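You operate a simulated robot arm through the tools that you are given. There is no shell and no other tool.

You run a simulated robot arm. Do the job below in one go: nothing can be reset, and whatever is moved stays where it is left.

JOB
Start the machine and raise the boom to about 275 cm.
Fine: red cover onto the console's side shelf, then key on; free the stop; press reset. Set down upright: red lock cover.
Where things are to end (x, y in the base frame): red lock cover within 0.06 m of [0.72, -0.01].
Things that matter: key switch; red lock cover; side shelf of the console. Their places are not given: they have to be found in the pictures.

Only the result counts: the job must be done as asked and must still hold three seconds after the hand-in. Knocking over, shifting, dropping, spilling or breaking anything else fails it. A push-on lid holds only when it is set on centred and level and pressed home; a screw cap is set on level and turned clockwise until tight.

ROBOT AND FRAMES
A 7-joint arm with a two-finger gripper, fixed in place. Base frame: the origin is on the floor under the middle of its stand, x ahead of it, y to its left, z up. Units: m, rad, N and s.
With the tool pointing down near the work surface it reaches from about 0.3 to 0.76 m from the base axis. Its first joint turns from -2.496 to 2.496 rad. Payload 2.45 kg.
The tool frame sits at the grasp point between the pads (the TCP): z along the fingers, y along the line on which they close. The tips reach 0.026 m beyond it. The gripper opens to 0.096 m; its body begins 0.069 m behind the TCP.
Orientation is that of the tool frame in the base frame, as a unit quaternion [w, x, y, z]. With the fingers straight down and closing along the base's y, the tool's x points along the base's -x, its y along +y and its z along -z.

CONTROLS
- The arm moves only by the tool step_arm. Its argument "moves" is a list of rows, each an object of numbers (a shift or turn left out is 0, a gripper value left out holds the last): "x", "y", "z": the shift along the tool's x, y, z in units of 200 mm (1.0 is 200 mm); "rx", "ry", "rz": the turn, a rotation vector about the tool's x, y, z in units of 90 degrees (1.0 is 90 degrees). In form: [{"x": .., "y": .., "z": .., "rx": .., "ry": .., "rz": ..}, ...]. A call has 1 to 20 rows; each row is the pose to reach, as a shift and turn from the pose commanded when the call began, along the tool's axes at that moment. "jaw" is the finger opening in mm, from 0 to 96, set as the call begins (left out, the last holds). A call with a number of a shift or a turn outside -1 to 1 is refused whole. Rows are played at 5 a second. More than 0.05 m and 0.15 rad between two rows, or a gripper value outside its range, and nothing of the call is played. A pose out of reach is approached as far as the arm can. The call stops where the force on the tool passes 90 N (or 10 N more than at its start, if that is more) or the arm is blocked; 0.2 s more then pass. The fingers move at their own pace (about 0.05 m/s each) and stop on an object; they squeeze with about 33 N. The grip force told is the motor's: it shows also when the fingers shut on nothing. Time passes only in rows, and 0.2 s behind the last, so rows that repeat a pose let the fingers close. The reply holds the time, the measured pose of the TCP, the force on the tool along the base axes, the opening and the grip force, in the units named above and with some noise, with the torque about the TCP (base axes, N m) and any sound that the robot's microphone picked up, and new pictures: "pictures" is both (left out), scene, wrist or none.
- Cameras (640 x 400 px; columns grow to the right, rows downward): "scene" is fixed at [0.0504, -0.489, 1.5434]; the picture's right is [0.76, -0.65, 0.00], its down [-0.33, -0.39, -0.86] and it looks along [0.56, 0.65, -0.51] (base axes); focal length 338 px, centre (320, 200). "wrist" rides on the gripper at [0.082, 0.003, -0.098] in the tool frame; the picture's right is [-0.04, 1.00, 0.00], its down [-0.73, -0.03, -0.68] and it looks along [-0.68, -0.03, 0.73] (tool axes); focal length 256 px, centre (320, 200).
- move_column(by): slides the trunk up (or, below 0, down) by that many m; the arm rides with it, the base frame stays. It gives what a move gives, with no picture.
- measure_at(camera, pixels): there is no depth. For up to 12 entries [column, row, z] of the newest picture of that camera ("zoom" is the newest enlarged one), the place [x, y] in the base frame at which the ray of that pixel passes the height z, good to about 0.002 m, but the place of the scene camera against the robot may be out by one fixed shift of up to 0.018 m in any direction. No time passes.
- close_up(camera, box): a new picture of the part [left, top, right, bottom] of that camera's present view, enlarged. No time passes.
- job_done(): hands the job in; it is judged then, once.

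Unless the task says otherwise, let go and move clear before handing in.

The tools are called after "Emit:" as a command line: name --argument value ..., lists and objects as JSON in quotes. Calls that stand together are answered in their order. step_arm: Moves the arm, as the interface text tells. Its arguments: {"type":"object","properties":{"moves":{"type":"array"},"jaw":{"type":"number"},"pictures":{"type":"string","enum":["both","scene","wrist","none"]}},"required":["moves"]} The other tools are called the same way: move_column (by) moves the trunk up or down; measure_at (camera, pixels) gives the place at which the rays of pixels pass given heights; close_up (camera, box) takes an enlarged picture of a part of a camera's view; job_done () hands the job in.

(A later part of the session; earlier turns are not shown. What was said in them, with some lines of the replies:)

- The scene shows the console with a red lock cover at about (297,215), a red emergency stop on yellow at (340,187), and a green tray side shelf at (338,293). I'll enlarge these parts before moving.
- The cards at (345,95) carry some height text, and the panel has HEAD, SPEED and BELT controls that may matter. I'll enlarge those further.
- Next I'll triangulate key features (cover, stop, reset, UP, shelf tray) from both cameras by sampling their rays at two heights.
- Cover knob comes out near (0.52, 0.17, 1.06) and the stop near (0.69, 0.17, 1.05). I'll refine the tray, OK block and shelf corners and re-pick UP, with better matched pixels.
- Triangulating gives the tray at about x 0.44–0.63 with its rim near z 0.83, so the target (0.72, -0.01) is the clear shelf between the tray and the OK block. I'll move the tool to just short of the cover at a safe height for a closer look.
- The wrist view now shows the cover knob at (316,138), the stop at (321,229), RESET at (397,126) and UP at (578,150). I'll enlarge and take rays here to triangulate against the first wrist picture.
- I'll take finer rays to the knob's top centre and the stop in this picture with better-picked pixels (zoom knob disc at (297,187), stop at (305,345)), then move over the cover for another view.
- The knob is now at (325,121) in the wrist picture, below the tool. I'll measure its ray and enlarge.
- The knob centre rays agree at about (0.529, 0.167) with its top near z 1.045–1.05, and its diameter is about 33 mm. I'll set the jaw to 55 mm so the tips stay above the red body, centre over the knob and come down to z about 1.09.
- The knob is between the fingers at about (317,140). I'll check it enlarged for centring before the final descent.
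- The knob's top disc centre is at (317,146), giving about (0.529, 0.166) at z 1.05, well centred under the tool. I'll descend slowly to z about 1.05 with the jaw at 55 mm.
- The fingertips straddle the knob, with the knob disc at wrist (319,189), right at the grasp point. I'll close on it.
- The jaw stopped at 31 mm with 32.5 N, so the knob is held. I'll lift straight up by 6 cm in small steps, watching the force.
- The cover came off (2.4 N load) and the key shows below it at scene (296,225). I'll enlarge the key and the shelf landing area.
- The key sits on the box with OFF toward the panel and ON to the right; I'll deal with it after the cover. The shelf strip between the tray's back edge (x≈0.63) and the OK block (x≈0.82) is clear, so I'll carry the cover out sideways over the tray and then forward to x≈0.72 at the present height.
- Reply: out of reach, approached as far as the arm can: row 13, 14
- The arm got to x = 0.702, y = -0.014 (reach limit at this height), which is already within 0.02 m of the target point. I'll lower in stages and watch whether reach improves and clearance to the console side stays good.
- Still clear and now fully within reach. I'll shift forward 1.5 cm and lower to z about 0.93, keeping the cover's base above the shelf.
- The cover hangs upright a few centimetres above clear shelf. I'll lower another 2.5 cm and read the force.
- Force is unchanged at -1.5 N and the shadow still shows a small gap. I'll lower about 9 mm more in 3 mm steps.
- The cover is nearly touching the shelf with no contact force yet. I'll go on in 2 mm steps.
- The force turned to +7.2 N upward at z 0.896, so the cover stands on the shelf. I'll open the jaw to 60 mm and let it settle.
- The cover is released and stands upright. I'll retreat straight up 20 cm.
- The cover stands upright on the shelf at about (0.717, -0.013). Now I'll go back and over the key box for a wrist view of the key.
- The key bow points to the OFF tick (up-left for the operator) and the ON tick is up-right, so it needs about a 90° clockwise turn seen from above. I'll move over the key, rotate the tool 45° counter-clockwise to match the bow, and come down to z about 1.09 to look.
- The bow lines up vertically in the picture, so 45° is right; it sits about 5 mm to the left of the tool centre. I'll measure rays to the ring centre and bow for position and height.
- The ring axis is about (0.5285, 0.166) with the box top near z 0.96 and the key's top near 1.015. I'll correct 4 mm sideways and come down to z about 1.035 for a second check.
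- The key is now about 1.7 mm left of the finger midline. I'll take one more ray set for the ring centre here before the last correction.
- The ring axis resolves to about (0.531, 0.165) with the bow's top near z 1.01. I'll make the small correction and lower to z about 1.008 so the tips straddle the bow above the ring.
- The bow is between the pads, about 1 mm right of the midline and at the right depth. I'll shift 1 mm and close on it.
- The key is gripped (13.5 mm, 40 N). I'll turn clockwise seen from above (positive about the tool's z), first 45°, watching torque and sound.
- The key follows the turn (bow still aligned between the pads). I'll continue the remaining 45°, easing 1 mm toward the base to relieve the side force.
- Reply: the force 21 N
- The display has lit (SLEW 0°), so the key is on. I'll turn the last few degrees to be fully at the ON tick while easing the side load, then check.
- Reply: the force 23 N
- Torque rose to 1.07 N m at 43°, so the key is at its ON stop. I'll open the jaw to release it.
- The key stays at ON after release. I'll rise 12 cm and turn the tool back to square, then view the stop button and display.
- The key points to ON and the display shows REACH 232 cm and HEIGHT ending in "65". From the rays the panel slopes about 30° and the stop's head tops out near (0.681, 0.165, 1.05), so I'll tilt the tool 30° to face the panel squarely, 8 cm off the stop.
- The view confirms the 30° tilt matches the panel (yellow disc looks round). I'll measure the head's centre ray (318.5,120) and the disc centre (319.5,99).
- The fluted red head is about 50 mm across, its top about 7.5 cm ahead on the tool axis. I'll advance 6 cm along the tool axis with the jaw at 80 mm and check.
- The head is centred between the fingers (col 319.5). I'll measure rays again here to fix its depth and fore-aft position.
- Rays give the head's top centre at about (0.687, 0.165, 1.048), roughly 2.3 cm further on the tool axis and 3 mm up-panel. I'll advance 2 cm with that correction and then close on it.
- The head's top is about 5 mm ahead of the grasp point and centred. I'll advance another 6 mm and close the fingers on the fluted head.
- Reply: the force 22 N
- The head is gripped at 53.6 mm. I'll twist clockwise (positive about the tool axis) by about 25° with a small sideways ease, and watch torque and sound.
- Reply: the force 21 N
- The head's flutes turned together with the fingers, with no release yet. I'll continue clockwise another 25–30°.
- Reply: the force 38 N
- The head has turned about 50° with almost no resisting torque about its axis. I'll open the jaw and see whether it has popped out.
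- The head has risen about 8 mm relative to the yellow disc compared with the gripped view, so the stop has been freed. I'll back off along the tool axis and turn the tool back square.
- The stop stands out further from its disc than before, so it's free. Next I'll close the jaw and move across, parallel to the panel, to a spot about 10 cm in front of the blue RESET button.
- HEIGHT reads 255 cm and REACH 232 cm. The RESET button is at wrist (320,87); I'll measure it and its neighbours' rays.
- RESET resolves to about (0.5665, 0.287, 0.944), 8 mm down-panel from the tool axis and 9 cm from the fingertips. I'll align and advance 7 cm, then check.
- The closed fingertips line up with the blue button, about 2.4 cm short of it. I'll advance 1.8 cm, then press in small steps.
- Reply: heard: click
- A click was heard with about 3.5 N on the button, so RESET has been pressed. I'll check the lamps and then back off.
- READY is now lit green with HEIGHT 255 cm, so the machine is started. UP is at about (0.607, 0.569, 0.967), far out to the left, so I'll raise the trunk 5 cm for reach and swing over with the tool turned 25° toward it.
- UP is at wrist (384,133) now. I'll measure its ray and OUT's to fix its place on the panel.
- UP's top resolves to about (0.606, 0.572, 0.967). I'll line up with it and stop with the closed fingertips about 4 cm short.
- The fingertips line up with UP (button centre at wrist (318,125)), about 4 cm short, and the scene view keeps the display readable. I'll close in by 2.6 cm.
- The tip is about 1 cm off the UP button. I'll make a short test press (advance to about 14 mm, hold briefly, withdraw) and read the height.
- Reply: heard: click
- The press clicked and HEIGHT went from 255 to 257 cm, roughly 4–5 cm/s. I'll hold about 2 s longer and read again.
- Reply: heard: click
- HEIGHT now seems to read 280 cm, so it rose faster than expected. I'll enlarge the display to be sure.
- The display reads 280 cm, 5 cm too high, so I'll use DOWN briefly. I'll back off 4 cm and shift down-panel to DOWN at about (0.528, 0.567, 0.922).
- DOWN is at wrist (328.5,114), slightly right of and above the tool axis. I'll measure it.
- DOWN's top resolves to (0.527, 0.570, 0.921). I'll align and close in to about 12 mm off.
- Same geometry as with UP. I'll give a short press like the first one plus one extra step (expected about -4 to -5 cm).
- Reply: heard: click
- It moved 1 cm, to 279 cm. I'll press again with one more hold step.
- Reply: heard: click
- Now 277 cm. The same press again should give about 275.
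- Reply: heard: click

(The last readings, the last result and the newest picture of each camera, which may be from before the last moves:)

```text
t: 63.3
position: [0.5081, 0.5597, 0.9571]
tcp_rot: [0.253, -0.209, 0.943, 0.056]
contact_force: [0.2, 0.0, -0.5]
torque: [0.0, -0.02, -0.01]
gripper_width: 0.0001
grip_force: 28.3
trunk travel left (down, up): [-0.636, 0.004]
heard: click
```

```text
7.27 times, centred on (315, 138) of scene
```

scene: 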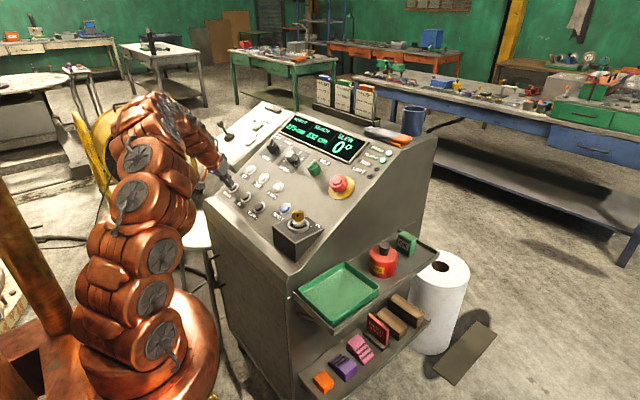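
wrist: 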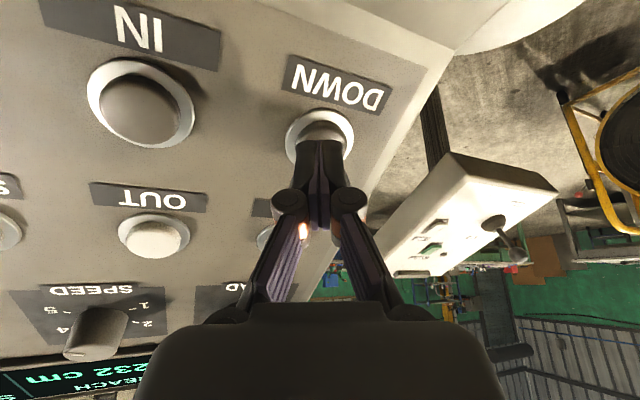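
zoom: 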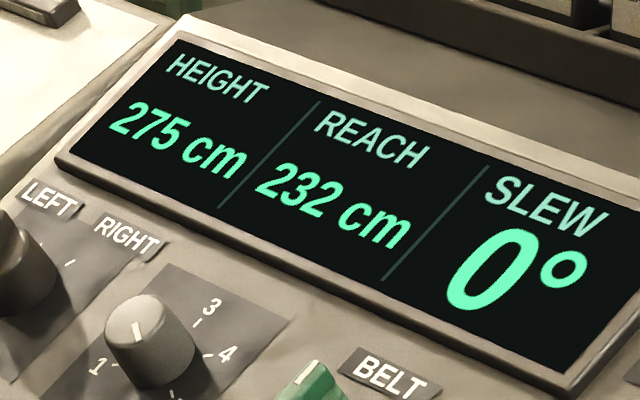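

HEIGHT reads exactly 275 cm. I'll back well clear of the panel along the tool axis and check the whole console.

Emit:
step_arm --moves '[{"z": -0.1}, {"z": -0.25}, {"z": -0.4}, {"z": -0.55}, {"z": -0.7}, {"z": -0.7}]' --pictures "both"

Emit:
close_up --camera "scene" --box '[240, 100, 440, 260]'

Emit:
close_up --camera "scene" --box '[280, 200, 480, 360]'

```text
t: 64.7
position: [0.4458, 0.5303, 1.078]
tcp_rot: [0.253, -0.21, 0.943, 0.057]
contact_force: [-0.5, -0.3, 0.0]
torque: [0.0, 0.01, 0.01]
gripper_width: 0.0
grip_force: 28.5
trunk travel left (down, up): [-0.636, 0.004]
```

scene: 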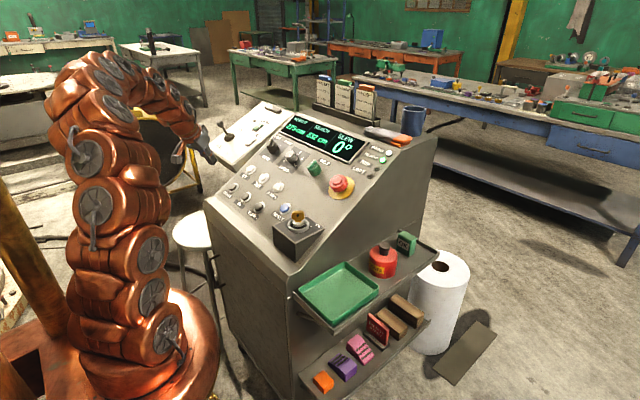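
wrist: 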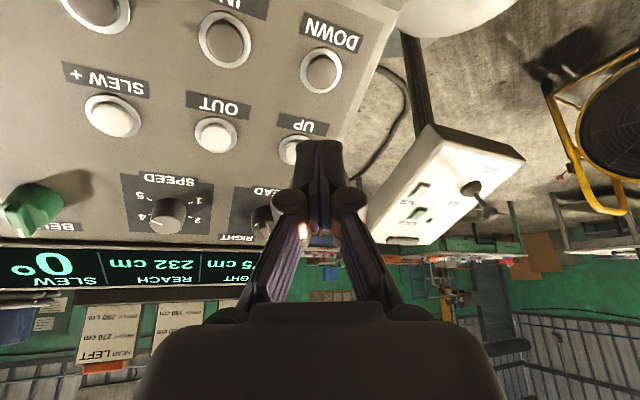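

```text
2.50 times, centred on (340, 180) of scene
```

zoom: 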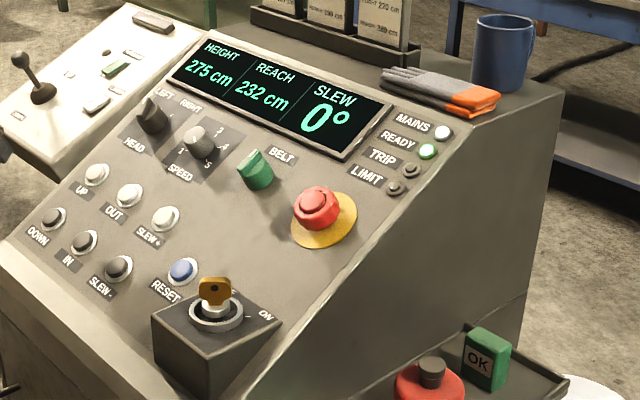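

```text
2.50 times, centred on (380, 280) of scene
```

zoom: 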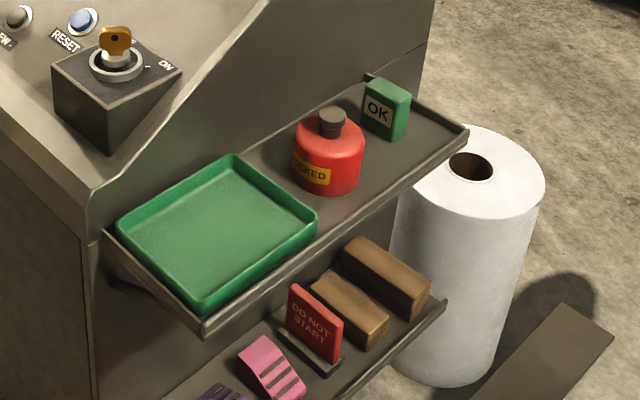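

The display still shows 275 cm, READY is lit, the key is on, the stop is free, and the red cover stands upright on the side shelf at about (0.717, -0.013). The arm is clear, so I'm handing in.

Emit:
job_done

```text
The job is handed in.
```

The machine is running and the boom is at 275 cm on the console display. I have handed the job in; the hand-in did not report a verdict.

- **Cover:** the red lock cover stands upright on the side shelf at about (0.717, -0.013), which is within 0.01 m of the place you gave.
- **Start-up:** the key is on, the stop is freed and reset is pressed. The READY lamp is lit green.
- **Boom height:** I overshot to 280 cm with UP, then brought it back to 275 cm with short presses of DOWN. Reach stayed at 232 cm and slew at 0°.
- **Surroundings:** nothing else looked shifted or knocked over in the last pictures, and the arm is clear of the console.
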